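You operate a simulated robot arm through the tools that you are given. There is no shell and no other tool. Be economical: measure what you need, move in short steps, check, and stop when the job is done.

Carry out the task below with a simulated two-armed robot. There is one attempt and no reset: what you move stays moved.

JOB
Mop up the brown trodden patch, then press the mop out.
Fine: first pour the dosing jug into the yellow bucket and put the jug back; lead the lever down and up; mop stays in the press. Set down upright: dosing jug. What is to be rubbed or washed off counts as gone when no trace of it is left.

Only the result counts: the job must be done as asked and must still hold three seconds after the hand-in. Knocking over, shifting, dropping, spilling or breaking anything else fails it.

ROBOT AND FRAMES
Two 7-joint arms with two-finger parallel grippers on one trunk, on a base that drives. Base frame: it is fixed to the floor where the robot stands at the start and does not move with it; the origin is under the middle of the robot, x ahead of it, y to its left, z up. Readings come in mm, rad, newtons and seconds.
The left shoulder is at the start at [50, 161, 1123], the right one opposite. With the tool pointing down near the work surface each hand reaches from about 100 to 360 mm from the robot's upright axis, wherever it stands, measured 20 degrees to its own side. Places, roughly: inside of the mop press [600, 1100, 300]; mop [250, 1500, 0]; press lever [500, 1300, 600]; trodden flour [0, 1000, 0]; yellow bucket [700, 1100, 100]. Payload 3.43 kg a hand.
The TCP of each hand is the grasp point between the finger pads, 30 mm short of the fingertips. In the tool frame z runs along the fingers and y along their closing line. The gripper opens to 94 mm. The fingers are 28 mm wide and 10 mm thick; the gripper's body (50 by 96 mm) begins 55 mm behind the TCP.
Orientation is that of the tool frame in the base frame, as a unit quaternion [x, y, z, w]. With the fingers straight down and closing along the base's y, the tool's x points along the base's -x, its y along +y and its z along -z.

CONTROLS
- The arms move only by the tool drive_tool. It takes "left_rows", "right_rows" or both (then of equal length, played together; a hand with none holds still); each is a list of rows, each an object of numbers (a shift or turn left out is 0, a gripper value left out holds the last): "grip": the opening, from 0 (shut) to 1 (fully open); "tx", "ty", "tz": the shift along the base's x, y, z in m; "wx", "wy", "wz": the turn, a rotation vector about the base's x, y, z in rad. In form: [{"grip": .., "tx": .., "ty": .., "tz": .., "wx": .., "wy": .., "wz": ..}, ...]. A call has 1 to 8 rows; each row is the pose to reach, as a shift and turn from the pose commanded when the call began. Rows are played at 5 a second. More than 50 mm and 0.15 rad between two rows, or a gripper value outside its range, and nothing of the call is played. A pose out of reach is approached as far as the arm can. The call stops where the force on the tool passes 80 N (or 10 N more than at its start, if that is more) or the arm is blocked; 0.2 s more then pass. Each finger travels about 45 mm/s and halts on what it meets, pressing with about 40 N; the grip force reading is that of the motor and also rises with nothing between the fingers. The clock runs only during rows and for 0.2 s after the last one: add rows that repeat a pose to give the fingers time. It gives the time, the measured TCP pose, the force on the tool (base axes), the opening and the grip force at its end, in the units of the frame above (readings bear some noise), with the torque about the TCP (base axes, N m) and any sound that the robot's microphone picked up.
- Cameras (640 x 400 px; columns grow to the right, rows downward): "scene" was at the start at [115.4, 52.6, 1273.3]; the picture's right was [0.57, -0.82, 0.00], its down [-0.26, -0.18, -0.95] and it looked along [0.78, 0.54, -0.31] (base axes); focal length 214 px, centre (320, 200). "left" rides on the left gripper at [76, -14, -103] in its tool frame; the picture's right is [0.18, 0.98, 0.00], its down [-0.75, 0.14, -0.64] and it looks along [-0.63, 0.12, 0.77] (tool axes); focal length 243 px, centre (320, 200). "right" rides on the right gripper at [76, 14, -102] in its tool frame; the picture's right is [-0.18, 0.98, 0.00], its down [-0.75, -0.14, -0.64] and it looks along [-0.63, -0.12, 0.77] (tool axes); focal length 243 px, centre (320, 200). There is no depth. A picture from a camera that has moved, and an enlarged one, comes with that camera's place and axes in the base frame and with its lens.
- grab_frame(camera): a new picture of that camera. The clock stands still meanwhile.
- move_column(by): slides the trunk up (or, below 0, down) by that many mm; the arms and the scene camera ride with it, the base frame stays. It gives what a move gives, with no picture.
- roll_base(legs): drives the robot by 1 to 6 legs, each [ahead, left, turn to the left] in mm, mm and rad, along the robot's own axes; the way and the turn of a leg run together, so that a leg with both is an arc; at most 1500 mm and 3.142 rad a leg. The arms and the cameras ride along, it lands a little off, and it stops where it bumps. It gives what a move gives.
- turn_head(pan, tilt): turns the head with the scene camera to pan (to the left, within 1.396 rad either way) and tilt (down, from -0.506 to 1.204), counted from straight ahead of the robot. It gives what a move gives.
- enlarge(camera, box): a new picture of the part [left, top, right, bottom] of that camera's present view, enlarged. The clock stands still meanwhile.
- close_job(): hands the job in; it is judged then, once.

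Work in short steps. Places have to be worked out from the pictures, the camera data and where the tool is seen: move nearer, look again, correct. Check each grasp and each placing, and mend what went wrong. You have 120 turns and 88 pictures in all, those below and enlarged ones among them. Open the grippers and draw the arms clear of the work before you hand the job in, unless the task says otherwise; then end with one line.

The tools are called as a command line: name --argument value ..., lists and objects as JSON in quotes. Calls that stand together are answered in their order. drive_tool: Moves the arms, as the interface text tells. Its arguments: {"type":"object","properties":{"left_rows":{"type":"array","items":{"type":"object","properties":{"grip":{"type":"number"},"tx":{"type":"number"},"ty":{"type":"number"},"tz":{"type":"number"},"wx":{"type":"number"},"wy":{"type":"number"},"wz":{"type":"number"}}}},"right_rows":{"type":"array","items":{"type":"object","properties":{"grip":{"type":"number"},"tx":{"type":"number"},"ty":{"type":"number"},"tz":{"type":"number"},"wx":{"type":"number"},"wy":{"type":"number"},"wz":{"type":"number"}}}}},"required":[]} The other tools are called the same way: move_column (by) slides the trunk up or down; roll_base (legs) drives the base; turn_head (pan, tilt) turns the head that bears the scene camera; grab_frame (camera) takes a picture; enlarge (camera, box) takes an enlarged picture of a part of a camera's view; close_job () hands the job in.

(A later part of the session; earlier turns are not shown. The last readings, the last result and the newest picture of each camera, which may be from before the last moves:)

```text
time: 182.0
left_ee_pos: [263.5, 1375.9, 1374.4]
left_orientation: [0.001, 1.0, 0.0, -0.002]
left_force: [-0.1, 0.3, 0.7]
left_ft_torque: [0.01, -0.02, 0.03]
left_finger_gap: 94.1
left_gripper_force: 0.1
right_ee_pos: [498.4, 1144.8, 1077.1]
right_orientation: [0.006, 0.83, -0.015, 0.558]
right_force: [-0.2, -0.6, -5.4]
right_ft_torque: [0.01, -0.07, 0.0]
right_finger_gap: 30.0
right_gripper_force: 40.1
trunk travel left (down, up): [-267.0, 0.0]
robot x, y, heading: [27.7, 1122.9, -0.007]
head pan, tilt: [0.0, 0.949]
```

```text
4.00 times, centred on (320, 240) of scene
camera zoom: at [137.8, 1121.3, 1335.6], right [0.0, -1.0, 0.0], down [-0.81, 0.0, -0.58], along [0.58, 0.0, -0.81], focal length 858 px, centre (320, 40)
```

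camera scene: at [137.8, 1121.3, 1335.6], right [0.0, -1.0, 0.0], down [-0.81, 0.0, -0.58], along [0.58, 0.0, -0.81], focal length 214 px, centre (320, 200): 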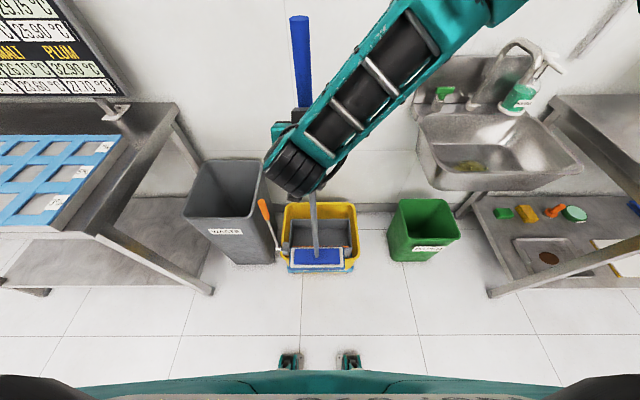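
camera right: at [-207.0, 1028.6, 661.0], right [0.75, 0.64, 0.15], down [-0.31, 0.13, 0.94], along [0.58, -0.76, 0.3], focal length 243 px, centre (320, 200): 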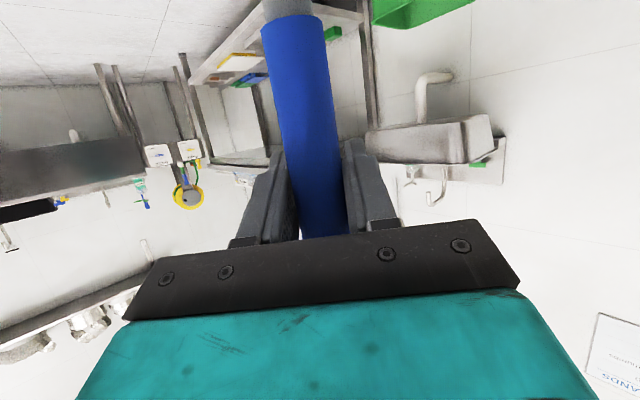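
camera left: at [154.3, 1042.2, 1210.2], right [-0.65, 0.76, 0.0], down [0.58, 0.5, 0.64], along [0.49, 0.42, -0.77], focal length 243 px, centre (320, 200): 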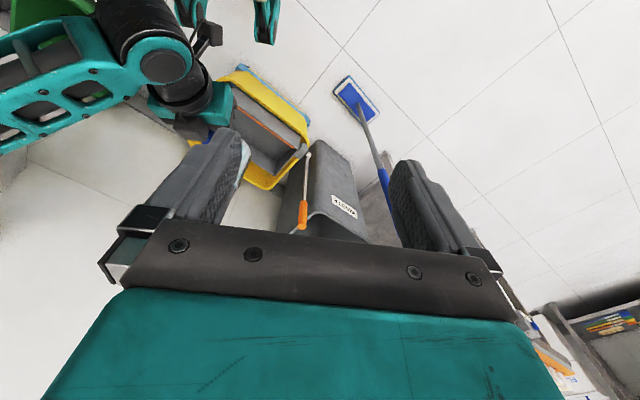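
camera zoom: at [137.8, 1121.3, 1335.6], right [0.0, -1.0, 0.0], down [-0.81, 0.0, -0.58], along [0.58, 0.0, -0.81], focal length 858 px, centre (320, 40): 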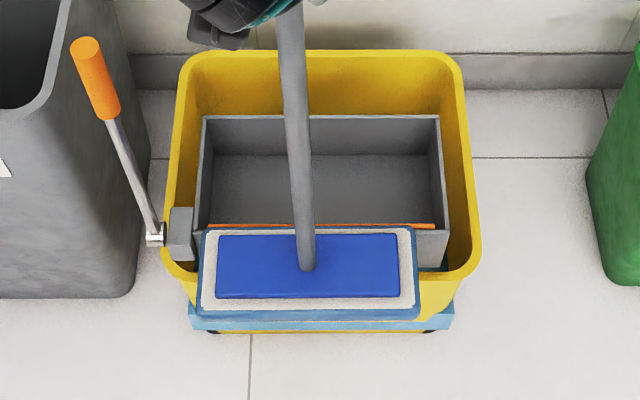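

The press opening is centred at about (651, 1120), 145 × 300 mm, with its top at z ≈ 330. The head is at (492, 1132), so I move +x 159 mm and −y 12 mm, using the base and then the arm.

roll_base --legs '[[140, 0, 0.006]]'

drive_tool --right_rows '[{"tx": 0.009, "ty": -0.006}, {"tx": 0.018, "ty": -0.012}, {"tx": 0.018, "ty": -0.012}, {"tx": 0.018, "ty": -0.012}]'

enlarge --camera "scene" --box '[240, 190, 400, 330]'

```text
time: 183.2
left_ee_pos: [353.4, 1376.3, 1373.1]
left_orientation: [-0.002, 1.0, -0.001, -0.003]
left_force: [0.4, 1.1, -0.1]
left_ft_torque: [0.0, 0.01, 0.0]
left_finger_gap: 94.1
left_gripper_force: 0.1
right_ee_pos: [585.4, 1146.2, 1077.9]
right_orientation: [0.003, 0.831, -0.015, 0.556]
right_force: [3.1, -0.4, -3.8]
right_ft_torque: [0.17, -1.0, 0.19]
right_finger_gap: 30.2
right_gripper_force: 39.6
trunk travel left (down, up): [-267.0, 0.0]
robot x, y, heading: [117.3, 1121.6, 0.004]
head pan, tilt: [0.0, 0.949]
stopped in leg 1: the robot was blocked; the commanded pose is now the measured one
```

```text
time: 184.2
left_ee_pos: [354.5, 1377.9, 1372.9]
left_orientation: [-0.002, 1.0, -0.001, -0.003]
left_force: [0.2, -1.0, 0.2]
left_ft_torque: [-0.02, 0.01, 0.02]
left_finger_gap: 93.8
left_gripper_force: 0.0
right_ee_pos: [605.0, 1135.5, 1075.2]
right_orientation: [0.001, 0.834, -0.014, 0.552]
right_force: [-3.2, 5.2, -20.6]
right_ft_torque: [0.84, 0.68, 0.13]
right_finger_gap: 30.1
right_gripper_force: 40.0
trunk travel left (down, up): [-267.0, 0.0]
robot x, y, heading: [116.3, 1120.2, 0.004]
head pan, tilt: [0.0, 0.949]
```

```text
2.86 times, centred on (320, 260) of scene
camera zoom: at [230.0, 1122.4, 1335.2], right [0.0, -1.0, 0.0], down [-0.81, 0.0, -0.58], along [0.58, 0.0, -0.81], focal length 613 px, centre (320, 29)
```

zoom: 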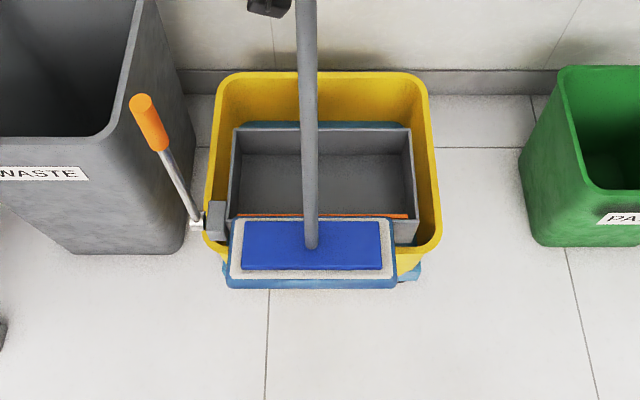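

The head bumped something at the press's near side, with the tool being pulled down by 20 N. I back off 60 mm, raise the hand and re-measure.

roll_base --legs '[[-60, 0, 0]]'

drive_tool --right_rows '[{"tz": 0.03, "tx": -0.01}, {"tz": 0.06, "tx": -0.018}, {"tz": 0.1, "tx": -0.018}, {"tz": 0.1, "tx": -0.018}]'

grab_frame --camera "scene"

```text
time: 185.1
left_ee_pos: [294.1, 1377.6, 1374.8]
left_orientation: [-0.001, 1.0, 0.001, -0.002]
left_force: [-0.9, 0.5, 0.2]
left_ft_torque: [0.02, -0.03, 0.03]
left_finger_gap: 94.3
left_gripper_force: 0.0
right_ee_pos: [546.6, 1135.1, 1077.6]
right_orientation: [0.003, 0.83, -0.015, 0.557]
right_force: [0.0, 0.2, -4.9]
right_ft_torque: [0.02, -0.54, 0.01]
right_finger_gap: 30.2
right_gripper_force: 39.8
trunk travel left (down, up): [-267.0, 0.0]
robot x, y, heading: [57.3, 1120.1, -0.001]
head pan, tilt: [0.0, 0.949]
```

```text
time: 186.1
left_ee_pos: [296.6, 1377.5, 1374.1]
left_orientation: [-0.001, 1.0, 0.001, -0.003]
left_force: [-0.4, 1.1, -0.3]
left_ft_torque: [-0.01, -0.03, 0.0]
left_finger_gap: 94.1
left_gripper_force: 0.0
right_ee_pos: [527.8, 1136.0, 1178.9]
right_orientation: [0.002, 0.83, -0.014, 0.557]
right_force: [0.4, 0.1, -4.5]
right_ft_torque: [0.08, -0.47, -0.03]
right_finger_gap: 30.0
right_gripper_force: 39.9
trunk travel left (down, up): [-267.0, 0.0]
robot x, y, heading: [55.2, 1122.5, -0.003]
head pan, tilt: [0.0, 0.949]
```

```text
14 pictures are left
camera scene: at [171.1, 1121.8, 1335.5], right [0.0, -1.0, 0.0], down [-0.81, 0.0, -0.58], along [0.58, 0.0, -0.81], focal length 214 px, centre (320, 200)
```

scene: 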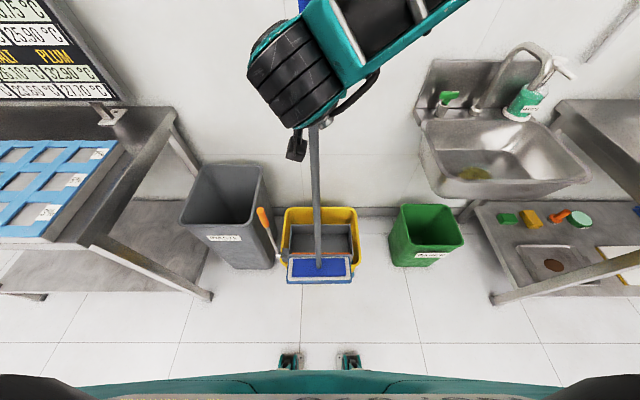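

The head lags about 85 mm behind the hand, so the shaft tilts about 7°. The contact also implies the press top is at z ≈ 390, which puts the opening centre near (622, 1120). I straighten the shaft with a pitch correction and drive forward 90 mm with the head well above.

drive_tool --right_rows '[{"wy": -0.06}, {"wy": -0.12}, {"wy": -0.12}]'

roll_base --legs '[[90, 0, 0.002]]'

enlarge --camera "scene" --box '[240, 180, 400, 320]'

```text
time: 186.9
left_ee_pos: [295.2, 1376.8, 1373.6]
left_orientation: [-0.002, 1.0, 0.001, -0.004]
left_force: [-0.5, -0.1, 0.1]
left_ft_torque: [-0.01, 0.02, 0.01]
left_finger_gap: 94.2
left_gripper_force: 0.1
right_ee_pos: [527.8, 1134.4, 1177.4]
right_orientation: [0.004, 0.796, -0.014, 0.605]
right_force: [-0.1, -0.5, -5.7]
right_ft_torque: [0.04, -0.08, 0.01]
right_finger_gap: 30.0
right_gripper_force: 40.0
trunk travel left (down, up): [-267.0, 0.0]
robot x, y, heading: [59.1, 1121.3, -0.0]
head pan, tilt: [0.0, 0.949]
```

```text
time: 188.0
left_ee_pos: [385.1, 1376.4, 1373.5]
left_orientation: [-0.002, 1.0, 0.001, -0.004]
left_force: [-0.4, 0.3, 0.4]
left_ft_torque: [0.02, 0.01, 0.05]
left_finger_gap: 93.9
left_gripper_force: 0.1
right_ee_pos: [617.2, 1137.0, 1177.6]
right_orientation: [0.003, 0.796, -0.014, 0.605]
right_force: [-0.3, 0.3, -5.2]
right_ft_torque: [0.07, -0.06, 0.05]
right_finger_gap: 30.0
right_gripper_force: 40.3
trunk travel left (down, up): [-267.0, 0.0]
robot x, y, heading: [147.0, 1122.4, 0.001]
head pan, tilt: [0.0, 0.949]
```

```text
2.86 times, centred on (320, 250) of scene
camera zoom: at [260.7, 1122.0, 1335.5], right [0.0, -1.0, 0.0], down [-0.81, 0.0, -0.58], along [0.58, 0.0, -0.81], focal length 613 px, centre (320, 57)
```

zoom: 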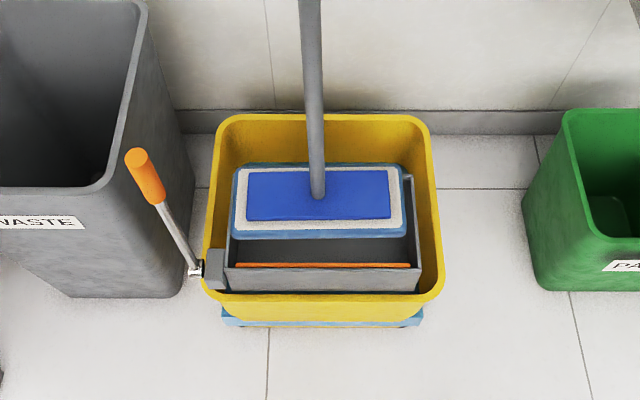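

The two views agree: press top z ≈ 389, opening centre about (620, 1119). The head is at (608, 1124), so I shift +12 and −5 mm, then lower with the arm under the force limit.

drive_tool --right_rows '[{"tx": 0.006, "ty": -0.003}, {"tx": 0.012, "ty": -0.005}, {"tx": 0.012, "ty": -0.005, "tz": -0.02}, {"tx": 0.012, "ty": -0.005, "tz": -0.04}, {"tx": 0.012, "ty": -0.005, "tz": -0.06}, {"tx": 0.012, "ty": -0.005, "tz": -0.08}, {"tx": 0.012, "ty": -0.005, "tz": -0.08}]'

enlarge --camera "scene" --box '[240, 180, 400, 320]'

```text
time: 189.6
left_ee_pos: [383.0, 1377.6, 1373.5]
left_orientation: [-0.003, 1.0, 0.001, -0.002]
left_force: [0.0, -0.3, 0.6]
left_ft_torque: [-0.04, -0.01, -0.03]
left_finger_gap: 93.9
left_gripper_force: 0.0
right_ee_pos: [628.8, 1131.1, 1099.6]
right_orientation: [0.002, 0.796, -0.013, 0.605]
right_force: [-0.4, -0.3, -5.2]
right_ft_torque: [0.02, -0.07, 0.02]
right_finger_gap: 30.1
right_gripper_force: 40.0
trunk travel left (down, up): [-267.0, 0.0]
robot x, y, heading: [147.4, 1120.6, 0.0]
head pan, tilt: [0.0, 0.949]
```

```text
2.86 times, centred on (320, 250) of scene
camera zoom: at [259.8, 1121.9, 1335.6], right [0.0, -1.0, 0.0], down [-0.81, 0.0, -0.58], along [0.58, 0.0, -0.81], focal length 613 px, centre (320, 57)
```

zoom: 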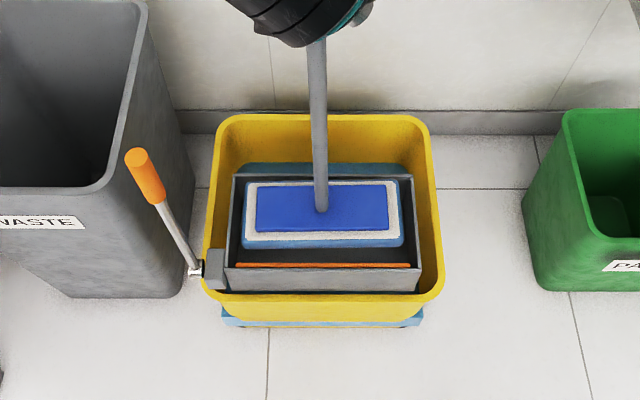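

The head lines up with the opening with clearance on all sides. I lower further, letting the force limit stop me.

drive_tool --right_rows '[{"tz": -0.02}, {"tz": -0.04}, {"tz": -0.06}, {"tz": -0.08}, {"tz": -0.1}, {"tz": -0.12}, {"tz": -0.14}, {"tz": -0.16}]'

```text
time: 191.4
left_ee_pos: [378.3, 1377.2, 1375.5]
left_orientation: [-0.002, 1.0, 0.001, 0.0]
left_force: [-0.4, 0.7, 0.6]
left_ft_torque: [0.01, 0.01, 0.01]
left_finger_gap: 94.0
left_gripper_force: 0.2
right_ee_pos: [629.1, 1126.9, 946.9]
right_orientation: [0.007, 0.786, -0.016, 0.618]
right_force: [-3.1, -10.0, 51.9]
right_ft_torque: [0.23, 0.28, 0.02]
right_finger_gap: 29.6
right_gripper_force: 40.3
trunk travel left (down, up): [-267.0, 0.0]
robot x, y, heading: [145.8, 1122.3, 0.007]
head pan, tilt: [0.0, 0.949]
```

The head rests on the press floor at TCP z ≈ 947. I relieve the pressing and look.

drive_tool --right_rows '[{"tz": 0.004}, {"tz": 0.006}, {"tz": 0.006}]'

grab_frame --camera "scene"

```text
time: 192.2
left_ee_pos: [380.9, 1376.4, 1375.1]
left_orientation: [-0.003, 1.0, 0.0, -0.001]
left_force: [0.1, -0.4, 0.7]
left_ft_torque: [0.02, 0.01, -0.03]
left_finger_gap: 93.9
left_gripper_force: 0.1
right_ee_pos: [627.8, 1129.8, 947.4]
right_orientation: [0.004, 0.792, -0.015, 0.61]
right_force: [3.0, -5.7, 28.4]
right_ft_torque: [-0.07, -0.74, -0.07]
right_finger_gap: 29.9
right_gripper_force: 40.1
trunk travel left (down, up): [-267.0, 0.0]
robot x, y, heading: [147.7, 1122.0, 0.002]
head pan, tilt: [0.0, 0.949]
```

```text
11 pictures are left
camera scene: at [257.4, 1121.4, 1335.7], right [0.0, -1.0, 0.0], down [-0.81, 0.0, -0.58], along [0.58, 0.0, -0.81], focal length 214 px, centre (320, 200)
```

scene: 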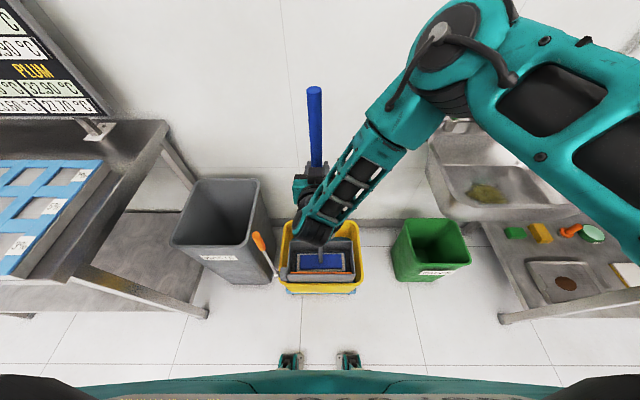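

The mop head sits in the press. I relieve the load and open the right fingers, leaving them around the shaft as a cage, to see whether the mop stands by itself.

drive_tool --right_rows '[{"tz": 0.004}, {"tz": 0.006}, {"tz": 0.006, "grip": 0.4}, {"tz": 0.006, "grip": 0.6}, {"tz": 0.006, "grip": 1.0}, {"tz": 0.006, "grip": 1.0}, {"tz": 0.006, "grip": 1.0}]'

grab_frame --camera "right"

```text
time: 193.8
left_ee_pos: [383.6, 1377.0, 1373.6]
left_orientation: [-0.003, 1.0, 0.001, -0.003]
left_force: [-0.1, -0.4, 0.5]
left_ft_torque: [-0.01, 0.04, 0.0]
left_finger_gap: 94.0
left_gripper_force: 0.1
right_ee_pos: [627.1, 1131.9, 949.8]
right_orientation: [0.003, 0.796, -0.014, 0.606]
right_force: [-1.0, -0.2, 0.6]
right_ft_torque: [0.04, 0.01, -0.01]
right_finger_gap: 93.9
right_gripper_force: 0.0
trunk travel left (down, up): [-267.0, 0.0]
robot x, y, heading: [143.5, 1122.4, 0.008]
head pan, tilt: [0.0, 0.949]
```

```text
10 pictures are left
camera right: at [510.6, 1146.8, 905.8], right [0.07, 0.98, 0.16], down [-0.42, -0.12, 0.9], along [0.9, -0.13, 0.41], focal length 243 px, centre (320, 200)
```

right: 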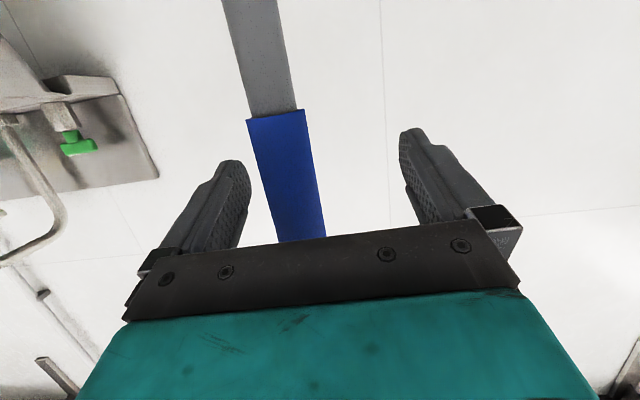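

The mop stands, leaning a few mm to the right. I lower the trunk 200 mm with the fingers still caging the shaft, so the left arm can reach the lever's whole arc, and start bringing the left hand over.

move_column --by -200

drive_tool --left_rows '[{"wy": -0.14, "tx": 0.0, "ty": -0.01}, {"wy": -0.28, "tx": 0.0, "ty": -0.02}, {"wy": -0.42, "tx": 0.0, "ty": -0.03, "tz": -0.04}, {"wy": -0.56, "ty": -0.035, "tz": -0.08}, {"wy": -0.7, "ty": -0.04, "tz": -0.12}, {"wy": -0.8, "ty": -0.045, "tz": -0.16}, {"wy": -0.8, "ty": -0.045, "tz": -0.2}, {"wy": -0.8, "ty": -0.045, "tz": -0.24}]'

grab_frame --camera "left"

```text
time: 196.0
left_ee_pos: [383.3, 1377.7, 1173.1]
left_orientation: [-0.002, 1.0, 0.001, -0.003]
left_force: [0.3, 0.1, 0.5]
left_ft_torque: [0.0, -0.01, 0.02]
left_finger_gap: 93.8
left_gripper_force: 0.0
right_ee_pos: [627.5, 1131.2, 750.8]
right_orientation: [0.002, 0.796, -0.013, 0.606]
right_force: [0.0, -0.1, -0.8]
right_ft_torque: [0.0, 0.02, 0.02]
right_finger_gap: 94.1
right_gripper_force: 0.0
trunk travel left (down, up): [-67.0, 200.0]
robot x, y, heading: [146.3, 1122.6, -0.001]
head pan, tilt: [0.0, 0.949]
```

```text
time: 197.8
left_ee_pos: [525.6, 1304.8, 1013.5]
left_orientation: [-0.001, 0.923, -0.001, 0.384]
left_force: [0.2, -0.6, 0.1]
left_ft_torque: [0.0, 0.07, -0.04]
left_finger_gap: 94.1
left_gripper_force: 0.0
left hand out of reach, approached as far as the arm can: row 5, 6, 7, 8
right_ee_pos: [631.4, 1130.4, 748.9]
right_orientation: [0.003, 0.797, -0.014, 0.604]
right_force: [0.7, 0.1, 0.1]
right_ft_torque: [0.03, -0.01, 0.02]
right_finger_gap: 93.9
right_gripper_force: 0.0
trunk travel left (down, up): [-67.0, 200.0]
robot x, y, heading: [143.6, 1124.0, 0.001]
head pan, tilt: [0.0, 0.949]
```

```text
9 pictures are left
camera left: at [400.5, 1291.3, 1031.5], right [-0.13, 0.98, -0.13], down [0.08, 0.14, 0.99], along [0.99, 0.12, -0.09], focal length 243 px, centre (320, 200)
```

left: 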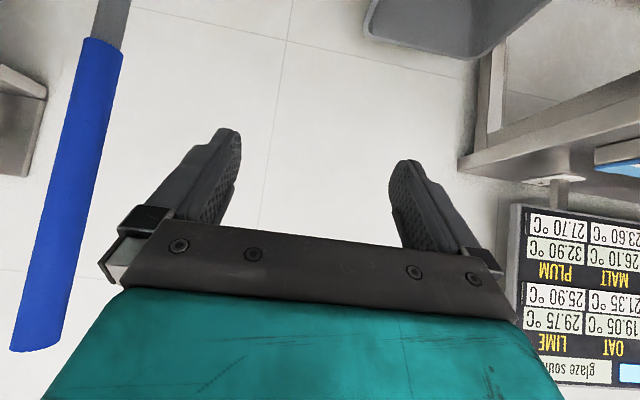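

I lower the left hand to the lever's grip height, staying on the near side of it, and look.

drive_tool --left_rows '[{"tx": -0.01, "ty": 0.01, "tz": -0.04}, {"tx": -0.02, "ty": 0.02, "tz": -0.08}, {"tx": -0.026, "ty": 0.026, "tz": -0.12}, {"tx": -0.026, "ty": 0.026, "tz": -0.165}, {"tx": -0.026, "ty": 0.026, "tz": -0.21}, {"tx": -0.026, "ty": 0.026, "tz": -0.25}, {"tx": -0.026, "ty": 0.026, "tz": -0.29}, {"tx": -0.026, "ty": 0.026, "tz": -0.325}]'

grab_frame --camera "left"

```text
time: 199.6
left_ee_pos: [522.5, 1310.0, 782.0]
left_orientation: [-0.003, 0.923, 0.001, 0.386]
left_force: [0.5, 0.9, -0.6]
left_ft_torque: [0.03, 0.0, -0.02]
left_finger_gap: 93.8
left_gripper_force: 0.1
left hand out of reach, approached as far as the arm can: row 1, 2, 3, 4, 5, 6, 7, 8
right_ee_pos: [628.4, 1131.2, 750.4]
right_orientation: [0.003, 0.795, -0.014, 0.606]
right_force: [0.2, 0.5, -0.1]
right_ft_torque: [0.0, 0.0, -0.01]
right_finger_gap: 93.9
right_gripper_force: 0.1
trunk travel left (down, up): [-67.0, 200.0]
robot x, y, heading: [149.5, 1123.8, 0.004]
head pan, tilt: [0.0, 0.949]
```

```text
8 pictures are left
camera left: at [397.7, 1294.4, 799.6], right [-0.14, 0.98, -0.13], down [0.07, 0.14, 0.99], along [0.99, 0.13, -0.09], focal length 243 px, centre (320, 200)
```

left: 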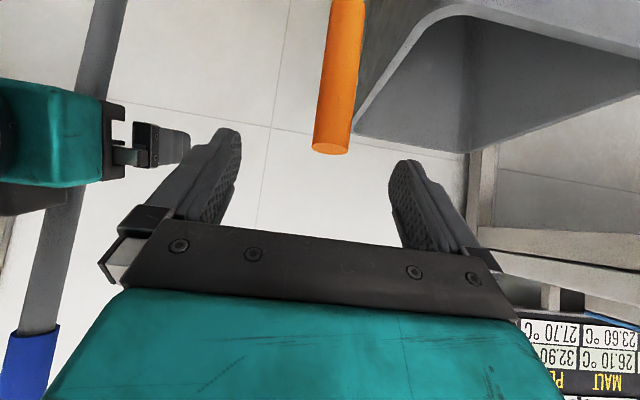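

The lever tip is at about (574, 1320, 742). I lower the trunk the remaining 67 mm, which brings the left hand to z ≈ 715, then advance onto the lever and close.

move_column --by -67

drive_tool --left_rows '[{"tx": 0.012, "ty": 0.005}, {"tx": 0.024, "ty": 0.01}, {"tx": 0.036, "ty": 0.01}, {"tx": 0.046, "ty": 0.01}, {"tx": 0.046, "ty": 0.01}]'

grab_frame --camera "left"

```text
time: 200.7
left_ee_pos: [523.4, 1310.0, 715.4]
left_orientation: [-0.004, 0.923, 0.002, 0.385]
left_force: [-0.3, 0.7, 1.0]
left_ft_torque: [-0.01, 0.01, 0.01]
left_finger_gap: 94.1
left_gripper_force: 0.0
right_ee_pos: [627.2, 1131.2, 684.0]
right_orientation: [0.003, 0.796, -0.014, 0.605]
right_force: [-0.4, 0.6, 0.7]
right_ft_torque: [0.01, 0.02, -0.01]
right_finger_gap: 94.0
right_gripper_force: 0.0
trunk travel left (down, up): [0.0, 267.0]
robot x, y, heading: [147.3, 1119.5, -0.0]
head pan, tilt: [0.0, 0.949]
```

```text
time: 201.9
left_ee_pos: [569.1, 1318.4, 715.8]
left_orientation: [-0.003, 0.923, 0.001, 0.385]
left_force: [0.5, 0.5, -1.6]
left_ft_torque: [-0.02, 0.01, 0.02]
left_finger_gap: 94.2
left_gripper_force: 0.1
right_ee_pos: [628.7, 1132.1, 683.3]
right_orientation: [0.003, 0.795, -0.014, 0.606]
right_force: [1.2, 1.2, 0.4]
right_ft_torque: [-0.03, 0.01, 0.05]
right_finger_gap: 94.0
right_gripper_force: 0.1
trunk travel left (down, up): [0.0, 267.0]
robot x, y, heading: [152.4, 1119.7, 0.001]
head pan, tilt: [0.0, 0.949]
```

```text
7 pictures are left
camera left: at [443.7, 1303.7, 733.2], right [-0.14, 0.98, -0.13], down [0.07, 0.14, 0.99], along [0.99, 0.13, -0.09], focal length 243 px, centre (320, 200)
```

left: 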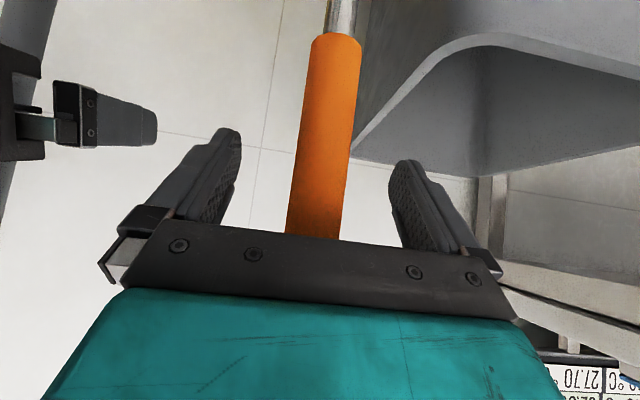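

The lever is centred between the left fingers. I close on it, and the right hand closes on the mop shaft to steady it.

drive_tool --left_rows '[{"grip": 0.6}, {"grip": 0.4}, {"grip": 0.0}, {"grip": 0.0}, {"grip": 0.0}, {"grip": 0.0}, {"grip": 0.0}, {"grip": 0.0}]' --right_rows '[{"ty": -0.006}, {"ty": -0.013}, {"ty": -0.013, "grip": 0.7}, {"ty": -0.013, "grip": 0.5}, {"ty": -0.013, "grip": 0.3}, {"ty": -0.013, "grip": 0.0}, {"ty": -0.013, "grip": 0.0}, {"ty": -0.013, "grip": 0.0}]'

```text
time: 203.7
left_ee_pos: [569.5, 1316.1, 714.9]
left_orientation: [-0.001, 0.924, -0.001, 0.384]
left_force: [1.0, -35.6, -12.6]
left_ft_torque: [1.11, -1.25, 0.71]
left_finger_gap: 28.1
left_gripper_force: 45.4
right_ee_pos: [628.3, 1117.7, 682.7]
right_orientation: [0.004, 0.796, -0.012, 0.605]
right_force: [-0.6, 2.9, 0.4]
right_ft_torque: [0.62, -0.07, -0.04]
right_finger_gap: 24.3
right_gripper_force: 39.6
trunk travel left (down, up): [0.0, 267.0]
robot x, y, heading: [154.1, 1119.9, -0.004]
head pan, tilt: [0.0, 0.949]
```

Both grips hold (28 mm and 24 mm). I ease out the sideways load and start the lever along its arc towards me, with small force-limited steps.

drive_tool --left_rows '[{"ty": -0.005}, {"ty": -0.006, "tx": -0.02, "tz": -0.0005}, {"ty": -0.006, "tx": -0.0455, "tz": -0.002}, {"ty": -0.006, "tx": -0.083, "tz": -0.0075}, {"ty": -0.006, "tx": -0.12, "tz": -0.017}]'

```text
time: 204.9
left_ee_pos: [516.5, 1315.2, 715.4]
left_orientation: [-0.008, 0.924, 0.007, 0.382]
left_force: [3.4, 31.6, -16.6]
left_ft_torque: [-1.26, -0.57, -0.58]
left_finger_gap: 28.4
left_gripper_force: 44.8
left hand out of reach, approached as far as the arm can: row 4, 5
right_ee_pos: [630.1, 1119.6, 684.8]
right_orientation: [0.001, 0.796, -0.013, 0.606]
right_force: [-2.9, -3.4, 10.3]
right_ft_torque: [0.56, 0.4, 0.16]
right_finger_gap: 24.0
right_gripper_force: 39.5
trunk travel left (down, up): [0.0, 267.0]
robot x, y, heading: [148.4, 1124.6, 0.005]
head pan, tilt: [0.0, 0.949]
```

The lever swings freely towards me (only 3 N), but the arm folds up close to my body. I continue along the arc while turning the tool more downward to keep it reachable.

drive_tool --left_rows '[{"ty": 0.003, "wy": 0.13}, {"ty": 0.003, "tx": -0.0375, "tz": -0.0065, "wy": 0.26}, {"ty": 0.003, "tx": -0.074, "tz": -0.0166, "wy": 0.39}, {"ty": 0.003, "tx": -0.1095, "tz": -0.0303, "wy": 0.52}, {"ty": 0.003, "tx": -0.1435, "tz": -0.0475, "wy": 0.65}]'

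```text
time: 205.7
left_ee_pos: [474.1, 1316.8, 702.0]
left_orientation: [-0.005, 0.973, 0.01, 0.233]
left_force: [-12.0, 12.5, 37.8]
left_ft_torque: [0.06, 1.77, -0.1]
left_finger_gap: 27.7
left_gripper_force: 45.3
left hand out of reach, approached as far as the arm can: row 2, 3
right_ee_pos: [627.0, 1118.5, 684.7]
right_orientation: [0.001, 0.797, -0.013, 0.604]
right_force: [-2.7, -3.3, 6.7]
right_ft_torque: [0.31, 0.38, 0.17]
right_finger_gap: 24.1
right_gripper_force: 40.1
trunk travel left (down, up): [0.0, 267.0]
robot x, y, heading: [148.7, 1119.5, 0.002]
head pan, tilt: [0.0, 0.949]
stopped in row 3 (left hand): the force on the tool passed its limit at 107 N (the readings are from after the stop); the commanded pose is now the measured one
```

The lever follows the arc, but the pitched tool can't come closer to my body. I release both grips (the mop stands in the press), back the base 80 mm and re-grip the lever with the tool pointing straight down.

drive_tool --left_rows '[{"tz": 0.002}, {"tz": 0.002, "grip": 0.5}, {"tz": 0.002, "grip": 1.0}, {"tz": 0.002, "grip": 1.0}, {"tz": 0.002, "grip": 1.0}, {"tz": 0.002, "grip": 1.0}]' --right_rows '[{}, {"grip": 0.4}, {"grip": 0.7}, {"grip": 1.0}, {"grip": 1.0}, {"grip": 1.0}]'

roll_base --legs '[[-85, 0, 0]]'

drive_tool --left_rows '[{"wy": 0.12}, {"wy": 0.24}, {"wy": 0.36}, {"wy": 0.46}, {"wy": 0.46}]'

grab_frame --camera "left"

```text
time: 207.1
left_ee_pos: [475.6, 1314.3, 703.5]
left_orientation: [-0.005, 0.972, 0.011, 0.236]
left_force: [-16.3, 17.4, 62.5]
left_ft_torque: [-0.8, 0.71, -0.39]
left_finger_gap: 94.2
left_gripper_force: 0.0
right_ee_pos: [625.2, 1119.8, 684.1]
right_orientation: [0.0, 0.797, -0.013, 0.604]
right_force: [0.6, 0.7, -0.4]
right_ft_torque: [0.0, -0.01, 0.0]
right_finger_gap: 94.1
right_gripper_force: 0.0
trunk travel left (down, up): [0.0, 267.0]
robot x, y, heading: [150.2, 1119.9, 0.001]
head pan, tilt: [0.0, 0.949]
```

```text
time: 208.1
left_ee_pos: [393.1, 1315.8, 700.9]
left_orientation: [-0.006, 0.973, 0.01, 0.231]
left_force: [-0.7, 0.0, 0.3]
left_ft_torque: [-0.03, 0.02, 0.01]
left_finger_gap: 94.0
left_gripper_force: 0.0
right_ee_pos: [542.6, 1119.6, 681.3]
right_orientation: [-0.001, 0.798, -0.013, 0.602]
right_force: [0.2, -0.4, 0.4]
right_ft_torque: [-0.01, 0.0, 0.03]
right_finger_gap: 94.1
right_gripper_force: 0.0
trunk travel left (down, up): [0.0, 267.0]
robot x, y, heading: [63.0, 1119.8, 0.007]
head pan, tilt: [0.0, 0.949]
```

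```text
time: 209.3
left_ee_pos: [390.9, 1316.1, 699.1]
left_orientation: [-0.003, 1.0, 0.011, 0.002]
left_force: [0.6, 0.7, 0.4]
left_ft_torque: [-0.04, -0.04, 0.0]
left_finger_gap: 93.9
left_gripper_force: 0.1
right_ee_pos: [542.2, 1120.0, 681.3]
right_orientation: [-0.001, 0.798, -0.013, 0.602]
right_force: [-0.1, -0.3, -0.8]
right_ft_torque: [0.02, 0.0, -0.01]
right_finger_gap: 93.7
right_gripper_force: 0.1
trunk travel left (down, up): [0.0, 267.0]
robot x, y, heading: [65.5, 1124.1, 0.005]
head pan, tilt: [0.0, 0.949]
```

```text
6 pictures are left
camera left: at [315.1, 1298.1, 801.4], right [-0.19, 0.98, 0.02], down [0.75, 0.13, 0.65], along [0.63, 0.14, -0.76], focal length 243 px, centre (320, 200)
```

left: 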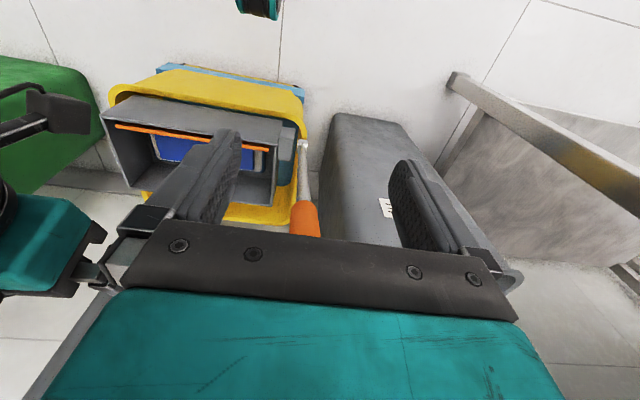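

The lever stayed where I left it (about 0.2 rad, no spring), but its tip pressed into the palm. Instead I'll hook it: closed left fingers behind its far side, pulling it over and then pushing it down. I raise the hand, go over the top and come down behind the lever.

drive_tool --left_rows '[{"tz": 0.045, "grip": 0.6}, {"tz": 0.09, "grip": 0.3}, {"tz": 0.135, "grip": 0.0}, {"tz": 0.15, "grip": 0.0}, {"tz": 0.15, "tx": 0.04, "grip": 0.0}, {"tz": 0.15, "tx": 0.085, "grip": 0.0}, {"tz": 0.15, "tx": 0.13, "grip": 0.0}, {"tz": 0.15, "tx": 0.15, "grip": 0.0}]'

drive_tool --left_rows '[{"tz": -0.03}, {"tz": -0.07}, {"tz": -0.11}, {"tz": -0.13}, {"tz": -0.13}]'

enlarge --camera "scene" --box '[180, 130, 420, 330]'

```text
time: 211.1
left_ee_pos: [543.1, 1312.9, 850.1]
left_orientation: [-0.003, 1.0, 0.01, 0.002]
left_force: [-0.1, 0.4, 0.0]
left_ft_torque: [-0.03, -0.01, -0.02]
left_finger_gap: 0.0
left_gripper_force: 33.1
right_ee_pos: [541.4, 1120.4, 681.8]
right_orientation: [0.0, 0.798, -0.013, 0.602]
right_force: [-0.1, 0.4, -0.1]
right_ft_torque: [0.0, 0.01, 0.01]
right_finger_gap: 94.1
right_gripper_force: 0.0
trunk travel left (down, up): [0.0, 267.0]
robot x, y, heading: [60.0, 1120.3, 0.005]
head pan, tilt: [0.0, 0.949]
```

```text
time: 212.3
left_ee_pos: [533.2, 1326.1, 725.0]
left_orientation: [-0.003, 1.0, 0.01, 0.003]
left_force: [0.4, -0.7, -0.4]
left_ft_torque: [0.0, 0.01, 0.0]
left_finger_gap: 0.1
left_gripper_force: 33.0
left hand out of reach, approached as far as the arm can: row 3, 4, 5
right_ee_pos: [541.9, 1120.1, 681.4]
right_orientation: [-0.001, 0.799, -0.012, 0.602]
right_force: [-0.2, 0.6, -0.2]
right_ft_torque: [0.01, -0.01, 0.0]
right_finger_gap: 93.8
right_gripper_force: 0.1
trunk travel left (down, up): [0.0, 267.0]
robot x, y, heading: [62.1, 1122.3, 0.005]
head pan, tilt: [0.0, 0.949]
```

```text
2.00 times, centred on (300, 230) of scene
camera zoom: at [174.2, 1122.3, 1068.9], right [0.01, -1.0, 0.0], down [-0.81, -0.01, -0.58], along [0.58, 0.0, -0.81], focal length 429 px, centre (360, 140)
```

zoom: 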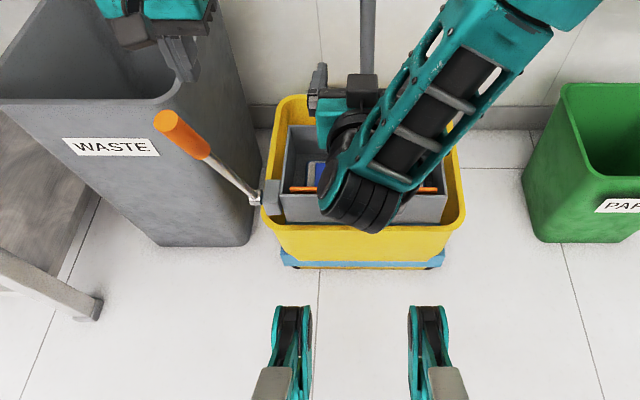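

The fingers are behind the lever tip (tip at about (445, 1320, 731)). I pull the lever towards me along its arc.

drive_tool --left_rows '[{"tx": -0.026, "tz": -0.009, "ty": -0.007}, {"tx": -0.052, "tz": -0.018, "ty": -0.007}, {"tx": -0.074, "tz": -0.023, "ty": -0.007}, {"tx": -0.096, "tz": -0.03, "ty": -0.007}, {"tx": -0.117, "tz": -0.038, "ty": -0.007}, {"tx": -0.138, "tz": -0.047, "ty": -0.007}, {"tx": -0.158, "tz": -0.058, "ty": -0.007}, {"tx": -0.178, "tz": -0.069, "ty": -0.007}]'

drive_tool --left_rows '[{"tx": -0.019, "tz": -0.013}, {"tx": -0.037, "tz": -0.027}, {"tx": -0.056, "tz": -0.045}, {"tx": -0.075, "tz": -0.064}, {"tx": -0.092, "tz": -0.085}, {"tx": -0.108, "tz": -0.106}, {"tx": -0.122, "tz": -0.128}, {"tx": -0.135, "tz": -0.151}]'

```text
time: 214.1
left_ee_pos: [354.2, 1318.3, 657.2]
left_orientation: [-0.004, 1.0, 0.01, 0.003]
left_force: [-0.4, 0.5, 0.3]
left_ft_torque: [-0.02, 0.01, 0.0]
left_finger_gap: 0.0
left_gripper_force: 33.2
right_ee_pos: [542.4, 1120.0, 681.2]
right_orientation: [-0.001, 0.798, -0.013, 0.602]
right_force: [0.6, -0.5, -0.4]
right_ft_torque: [-0.02, 0.01, -0.01]
right_finger_gap: 93.9
right_gripper_force: 0.1
trunk travel left (down, up): [0.0, 267.0]
robot x, y, heading: [62.4, 1122.7, 0.011]
head pan, tilt: [0.0, 0.949]
```

```text
time: 215.9
left_ee_pos: [265.1, 1377.9, 621.8]
left_orientation: [-0.003, 1.0, 0.01, 0.003]
left_force: [-0.6, 0.2, -0.6]
left_ft_torque: [-0.01, 0.01, 0.03]
left_finger_gap: 0.0
left_gripper_force: 33.3
left hand out of reach, approached as far as the arm can: row 1, 2, 3, 4, 5, 6, 7, 8
right_ee_pos: [541.6, 1119.6, 682.3]
right_orientation: [0.001, 0.799, -0.014, 0.602]
right_force: [0.0, 0.4, 0.2]
right_ft_torque: [-0.02, 0.01, -0.02]
right_finger_gap: 94.0
right_gripper_force: 0.1
trunk travel left (down, up): [0.0, 267.0]
robot x, y, heading: [63.4, 1123.6, 0.007]
head pan, tilt: [0.0, 0.949]
```

I felt no resistance, and the second part ran out of reach and drifted in y. I look at where the lever is.

enlarge --camera "scene" --box '[120, 150, 360, 330]'

```text
2.22 times, centred on (240, 240) of scene
camera zoom: at [174.1, 1122.5, 1068.9], right [0.01, -1.0, 0.0], down [-0.81, -0.01, -0.58], along [0.58, 0.0, -0.81], focal length 477 px, centre (498, 111)
```

zoom: 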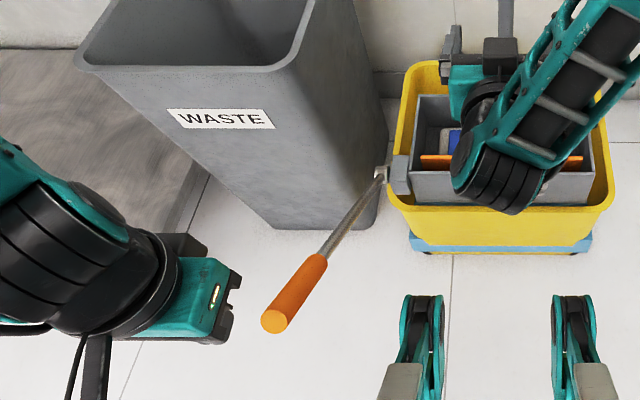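

The lever is down to about 46° (tip at (269, 1320, 616)) and holds there. I raise the hand, back the base 110 mm for reach, and grip the lever from above, which is feasible at this angle.

drive_tool --left_rows '[{"tz": 0.03, "ty": 0.02}, {"tz": 0.07, "ty": 0.02}, {"tz": 0.1, "ty": 0.01, "grip": 0.5}, {"tz": 0.1, "ty": 0.01, "grip": 1.0}, {"tz": 0.1, "ty": 0.01, "grip": 1.0}]'

roll_base --legs '[[-110, 0, 0]]'

```text
time: 217.1
left_ee_pos: [314.9, 1398.8, 698.7]
left_orientation: [-0.002, 1.0, 0.011, 0.003]
left_force: [0.5, -0.2, -0.2]
left_ft_torque: [0.05, -0.03, -0.03]
left_finger_gap: 67.3
left_gripper_force: 0.1
left hand out of reach, approached as far as the arm can: row 1, 2, 3, 4, 5
right_ee_pos: [543.6, 1120.5, 682.4]
right_orientation: [0.0, 0.798, -0.014, 0.602]
right_force: [0.2, -0.4, -0.7]
right_ft_torque: [-0.02, -0.01, -0.02]
right_finger_gap: 94.0
right_gripper_force: 0.1
trunk travel left (down, up): [0.0, 267.0]
robot x, y, heading: [63.7, 1122.4, 0.005]
head pan, tilt: [0.0, 0.949]
```

```text
time: 218.3
left_ee_pos: [205.2, 1398.3, 699.3]
left_orientation: [-0.004, 1.0, 0.01, 0.003]
left_force: [-0.2, -0.4, 0.2]
left_ft_torque: [-0.02, 0.02, 0.04]
left_finger_gap: 94.1
left_gripper_force: 0.2
right_ee_pos: [432.4, 1121.0, 681.3]
right_orientation: [0.0, 0.799, -0.014, 0.602]
right_force: [-0.1, -0.3, -0.8]
right_ft_torque: [-0.02, 0.01, 0.01]
right_finger_gap: 94.0
right_gripper_force: 0.0
trunk travel left (down, up): [0.0, 267.0]
robot x, y, heading: [-43.3, 1119.6, 0.011]
head pan, tilt: [0.0, 0.949]
```

I move the open hand above the lever, then straight down around it, and close.

drive_tool --left_rows '[{"tx": 0.03, "ty": -0.027}, {"tx": 0.06, "ty": -0.054}, {"tx": 0.09, "ty": -0.08}, {"tx": 0.09, "ty": -0.08}, {"tx": 0.09, "ty": -0.08, "tz": -0.03}, {"tx": 0.09, "ty": -0.08, "tz": -0.06}, {"tx": 0.09, "ty": -0.08, "tz": -0.09}, {"tx": 0.09, "ty": -0.08, "tz": -0.1}]'

grab_frame --camera "left"

```text
time: 220.1
left_ee_pos: [288.2, 1339.4, 634.1]
left_orientation: [-0.004, 1.0, 0.01, 0.003]
left_force: [0.5, -0.3, 0.6]
left_ft_torque: [0.0, -0.01, -0.02]
left_finger_gap: 93.9
left_gripper_force: 0.0
left hand out of reach, approached as far as the arm can: row 6, 7, 8
right_ee_pos: [432.7, 1119.6, 682.3]
right_orientation: [-0.001, 0.798, -0.013, 0.602]
right_force: [-0.3, -0.9, -0.2]
right_ft_torque: [0.02, 0.02, 0.0]
right_finger_gap: 94.5
right_gripper_force: 0.1
trunk travel left (down, up): [0.0, 267.0]
robot x, y, heading: [-49.4, 1120.0, 0.009]
head pan, tilt: [0.0, 0.949]
```

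```text
3 pictures are left
camera left: at [212.5, 1322.9, 735.6], right [-0.19, 0.98, 0.02], down [0.75, 0.13, 0.65], along [0.63, 0.14, -0.76], focal length 243 px, centre (320, 200)
```

left: 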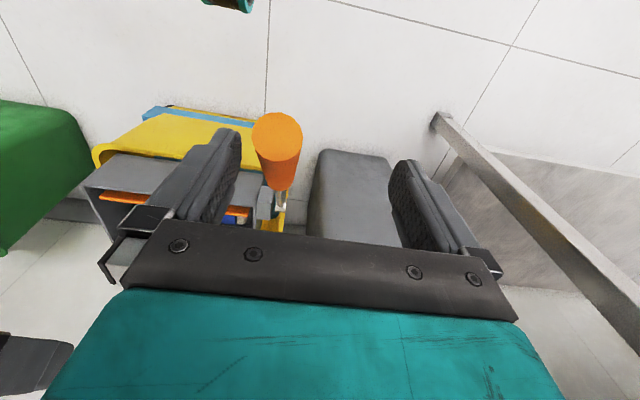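

Straight-down pointing bottoms out near z 630 out here at the side. I'll push the lever down with closed, forward-pitched fingers from a more central stance. First I lift the left hand, tuck the right hand away and shift the base left.

drive_tool --left_rows '[{"tz": 0.04}, {"tz": 0.08, "grip": 0.5}, {"tz": 0.12, "grip": 0.0}, {"tz": 0.15, "wy": -0.12, "grip": 0.0}, {"tz": 0.17, "wy": -0.26, "grip": 0.0}, {"tz": 0.19, "wy": -0.4, "grip": 0.0}, {"tz": 0.2, "wy": -0.54, "grip": 0.0}, {"tz": 0.2, "wy": -0.68, "grip": 0.0}]' --right_rows '[{"ty": -0.03, "tx": -0.03}, {"ty": -0.06, "tx": -0.05, "tz": 0.02}, {"ty": -0.09, "tx": -0.05, "tz": 0.05}, {"ty": -0.12, "tx": -0.05, "tz": 0.08}, {"ty": -0.15, "tx": -0.05, "tz": 0.11}, {"ty": -0.18, "tx": -0.05, "tz": 0.14}, {"ty": -0.2, "tx": -0.05, "tz": 0.17}, {"ty": -0.2, "tx": -0.05, "tz": 0.2}]'

roll_base --legs '[[-60, 0, 0], [0, 240, 0]]'

```text
time: 221.9
left_ee_pos: [344.4, 1336.6, 841.0]
left_orientation: [-0.007, 0.942, 0.008, 0.335]
left_force: [0.7, -0.8, 1.3]
left_ft_torque: [0.0, -0.03, 0.0]
left_finger_gap: 0.1
left_gripper_force: 33.1
left hand out of reach, approached as far as the arm can: row 6, 7, 8
right_ee_pos: [406.1, 937.7, 894.4]
right_orientation: [0.0, 0.8, -0.014, 0.6]
right_force: [1.0, 0.3, -0.1]
right_ft_torque: [-0.01, 0.02, 0.0]
right_finger_gap: 94.0
right_gripper_force: 0.0
right hand out of reach, approached as far as the arm can: row 3, 4, 5, 6, 7, 8
trunk travel left (down, up): [0.0, 267.0]
robot x, y, heading: [-46.7, 1124.8, 0.003]
head pan, tilt: [0.0, 0.949]
```

```text
time: 225.2
left_ee_pos: [283.8, 1577.4, 840.8]
left_orientation: [-0.006, 0.942, 0.009, 0.336]
left_force: [-0.9, -0.2, 0.1]
left_ft_torque: [0.02, -0.02, 0.01]
left_finger_gap: 0.2
left_gripper_force: 33.2
right_ee_pos: [343.9, 1178.2, 894.3]
right_orientation: [0.001, 0.799, -0.014, 0.601]
right_force: [-0.2, -0.7, -0.9]
right_ft_torque: [0.01, 0.01, 0.02]
right_finger_gap: 94.0
right_gripper_force: 0.1
trunk travel left (down, up): [0.0, 267.0]
robot x, y, heading: [-111.3, 1364.3, 0.001]
head pan, tilt: [0.0, 0.949]
```

I bring the left fist over the lever (y ≈ 1316).

drive_tool --left_rows '[{"tx": 0.01, "ty": -0.045}, {"tx": 0.02, "ty": -0.09}, {"tx": 0.03, "ty": -0.135}, {"tx": 0.04, "ty": -0.18}, {"tx": 0.05, "ty": -0.225}, {"tx": 0.06, "ty": -0.261}, {"tx": 0.064, "ty": -0.261, "tz": -0.04}, {"tx": 0.066, "ty": -0.261, "tz": -0.08}]'

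drive_tool --left_rows '[{"tz": -0.04}, {"tz": -0.08, "tx": -0.005}, {"tz": -0.12, "tx": -0.01}, {"tz": -0.16, "tx": -0.02}]'

```text
time: 227.0
left_ee_pos: [334.3, 1468.9, 822.4]
left_orientation: [-0.006, 0.942, 0.008, 0.336]
left_force: [-0.6, -0.4, 0.1]
left_ft_torque: [0.01, 0.0, -0.02]
left_finger_gap: 0.0
left_gripper_force: 32.7
left hand out of reach, approached as far as the arm can: row 3, 4, 5, 6, 7, 8
right_ee_pos: [343.2, 1177.9, 893.9]
right_orientation: [0.003, 0.799, -0.016, 0.6]
right_force: [-0.1, 0.2, 0.6]
right_ft_torque: [0.01, -0.03, 0.01]
right_finger_gap: 93.9
right_gripper_force: 0.0
trunk travel left (down, up): [0.0, 267.0]
robot x, y, heading: [-108.9, 1365.8, 0.009]
head pan, tilt: [0.0, 0.949]
```

```text
time: 228.0
left_ee_pos: [305.8, 1527.8, 720.2]
left_orientation: [-0.006, 0.942, 0.008, 0.334]
left_force: [0.5, 0.0, 0.0]
left_ft_torque: [0.01, 0.01, -0.01]
left_finger_gap: 0.0
left_gripper_force: 33.1
left hand out of reach, approached as far as the arm can: row 1, 2, 3, 4
right_ee_pos: [343.7, 1178.7, 892.6]
right_orientation: [0.001, 0.8, -0.015, 0.6]
right_force: [0.5, 0.7, -0.6]
right_ft_torque: [-0.03, 0.02, 0.0]
right_finger_gap: 93.9
right_gripper_force: 0.1
trunk travel left (down, up): [0.0, 267.0]
robot x, y, heading: [-110.2, 1358.9, 0.006]
head pan, tilt: [0.0, 0.949]
```

The left arm can't come inward here, but the right arm works well in front of and left of my centre at low heights. I switch: left hand moves up and out of the way, the right closes its fingers and pitches down, and the base shifts right.

drive_tool --left_rows '[{"tz": 0.04, "ty": 0.03}, {"tz": 0.08, "ty": 0.06}, {"tz": 0.12, "ty": 0.09}, {"tz": 0.16, "ty": 0.1}, {"tz": 0.2, "ty": 0.1, "tx": -0.03}, {"tz": 0.24, "ty": 0.1, "tx": -0.06}]' --right_rows '[{"wy": 0.1, "grip": 0.6}, {"wy": 0.2, "grip": 0.3}, {"wy": 0.3, "grip": 0.0}, {"wy": 0.4, "grip": 0.0}, {"wy": 0.5, "grip": 0.0}, {"wy": 0.54, "grip": 0.0}]'

roll_base --legs '[[0, -138, 0]]'

drive_tool --right_rows '[{"ty": 0.04}, {"ty": 0.08}, {"ty": 0.12, "tx": 0.0}, {"ty": 0.16}, {"ty": 0.2}, {"ty": 0.24}]'

```text
time: 229.4
left_ee_pos: [246.2, 1628.9, 961.6]
left_orientation: [-0.005, 0.942, 0.008, 0.336]
left_force: [0.2, -0.2, -0.3]
left_ft_torque: [-0.05, 0.02, -0.01]
left_finger_gap: 0.0
left_gripper_force: 32.9
right_ee_pos: [345.0, 1178.3, 893.9]
right_orientation: [-0.003, 0.931, -0.015, 0.365]
right_force: [0.6, 0.0, 0.4]
right_ft_torque: [-0.01, -0.01, 0.02]
right_finger_gap: 0.0
right_gripper_force: 23.7
trunk travel left (down, up): [0.0, 267.0]
robot x, y, heading: [-105.7, 1363.7, 0.011]
head pan, tilt: [0.0, 0.949]
```

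```text
time: 231.3
left_ee_pos: [247.7, 1491.7, 962.3]
left_orientation: [-0.006, 0.942, 0.009, 0.335]
left_force: [1.2, 0.2, 0.1]
left_ft_torque: [-0.01, 0.0, -0.03]
left_finger_gap: 0.2
left_gripper_force: 32.7
right_ee_pos: [344.2, 1041.8, 894.1]
right_orientation: [-0.002, 0.931, -0.016, 0.365]
right_force: [0.5, -0.6, -0.2]
right_ft_torque: [0.02, 0.0, 0.04]
right_finger_gap: 0.2
right_gripper_force: 32.9
trunk travel left (down, up): [0.0, 267.0]
robot x, y, heading: [-103.9, 1225.0, 0.008]
head pan, tilt: [0.0, 0.949]
```

```text
time: 232.7
left_ee_pos: [246.8, 1492.2, 962.3]
left_orientation: [-0.006, 0.942, 0.009, 0.335]
left_force: [-0.7, 0.4, -0.3]
left_ft_torque: [0.01, -0.01, 0.02]
left_finger_gap: 0.1
left_gripper_force: 33.3
right_ee_pos: [345.4, 1283.0, 894.5]
right_orientation: [-0.002, 0.931, -0.014, 0.366]
right_force: [0.8, 0.6, 1.3]
right_ft_torque: [-0.01, 0.04, 0.02]
right_finger_gap: 0.0
right_gripper_force: 33.5
trunk travel left (down, up): [0.0, 267.0]
robot x, y, heading: [-105.2, 1231.5, 0.003]
head pan, tilt: [0.0, 0.949]
```

The right hand moves freely here. I bring it down above the lever and start pushing along the arc.

drive_tool --right_rows '[{"ty": 0.02, "tz": -0.04}, {"ty": 0.034, "tz": -0.08}, {"ty": 0.034, "tz": -0.125}, {"ty": 0.034, "tz": -0.17, "tx": 0.003}, {"ty": 0.034, "tz": -0.21, "tx": 0.005}, {"ty": 0.034, "tz": -0.25, "tx": 0.003}, {"ty": 0.034, "tz": -0.285, "tx": -0.008}, {"ty": 0.034, "tz": -0.3, "tx": -0.018}]'

drive_tool --right_rows '[{"tx": -0.017, "tz": -0.017}, {"tx": -0.033, "tz": -0.034}, {"tx": -0.047, "tz": -0.053}, {"tx": -0.06, "tz": -0.072}, {"tx": -0.071, "tz": -0.093}, {"tx": -0.081, "tz": -0.114}, {"tx": -0.09, "tz": -0.137}, {"tx": -0.097, "tz": -0.16}]'

```text
time: 234.5
left_ee_pos: [247.4, 1491.3, 963.5]
left_orientation: [-0.006, 0.942, 0.009, 0.335]
left_force: [0.9, -0.1, -0.7]
left_ft_torque: [0.03, 0.0, 0.02]
left_finger_gap: 0.1
left_gripper_force: 33.0
right_ee_pos: [327.9, 1315.3, 594.1]
right_orientation: [-0.002, 0.931, -0.015, 0.366]
right_force: [1.2, 0.5, 0.4]
right_ft_torque: [0.01, -0.04, -0.01]
right_finger_gap: 0.0
right_gripper_force: 32.9
trunk travel left (down, up): [0.0, 267.0]
robot x, y, heading: [-103.3, 1226.4, 0.004]
head pan, tilt: [0.0, 0.949]
```

```text
time: 235.2
left_ee_pos: [247.1, 1492.0, 962.2]
left_orientation: [-0.005, 0.942, 0.008, 0.336]
left_force: [-0.3, -0.2, -0.1]
left_ft_torque: [-0.03, 0.02, 0.03]
left_finger_gap: 0.1
left_gripper_force: 32.8
right_ee_pos: [310.9, 1317.0, 566.9]
right_orientation: [0.004, 0.916, -0.016, 0.4]
right_force: [7.5, 3.5, 6.4]
right_ft_torque: [-0.09, 0.31, -0.19]
right_finger_gap: 0.1
right_gripper_force: 32.8
trunk travel left (down, up): [0.0, 267.0]
robot x, y, heading: [-108.2, 1223.8, 0.006]
head pan, tilt: [0.0, 0.949]
stopped in row 3 (right hand): the force on the tool passed its limit at 91 N (the readings are from after the stop); the commanded pose is now the measured one
```

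The lever met a firm stop at about 0.92 rad. I look once to see whether that is the lower end stop.

enlarge --camera "scene" --box '[220, 110, 400, 260]'

```text
2.67 times, centred on (310, 185) of scene
camera zoom: at [5.1, 1226.4, 1068.3], right [0.0, -1.0, 0.0], down [-0.81, 0.0, -0.58], along [0.58, 0.0, -0.81], focal length 572 px, centre (347, 240)
```

zoom: 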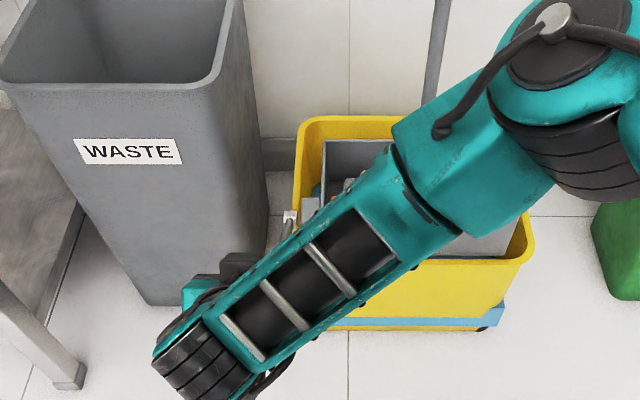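

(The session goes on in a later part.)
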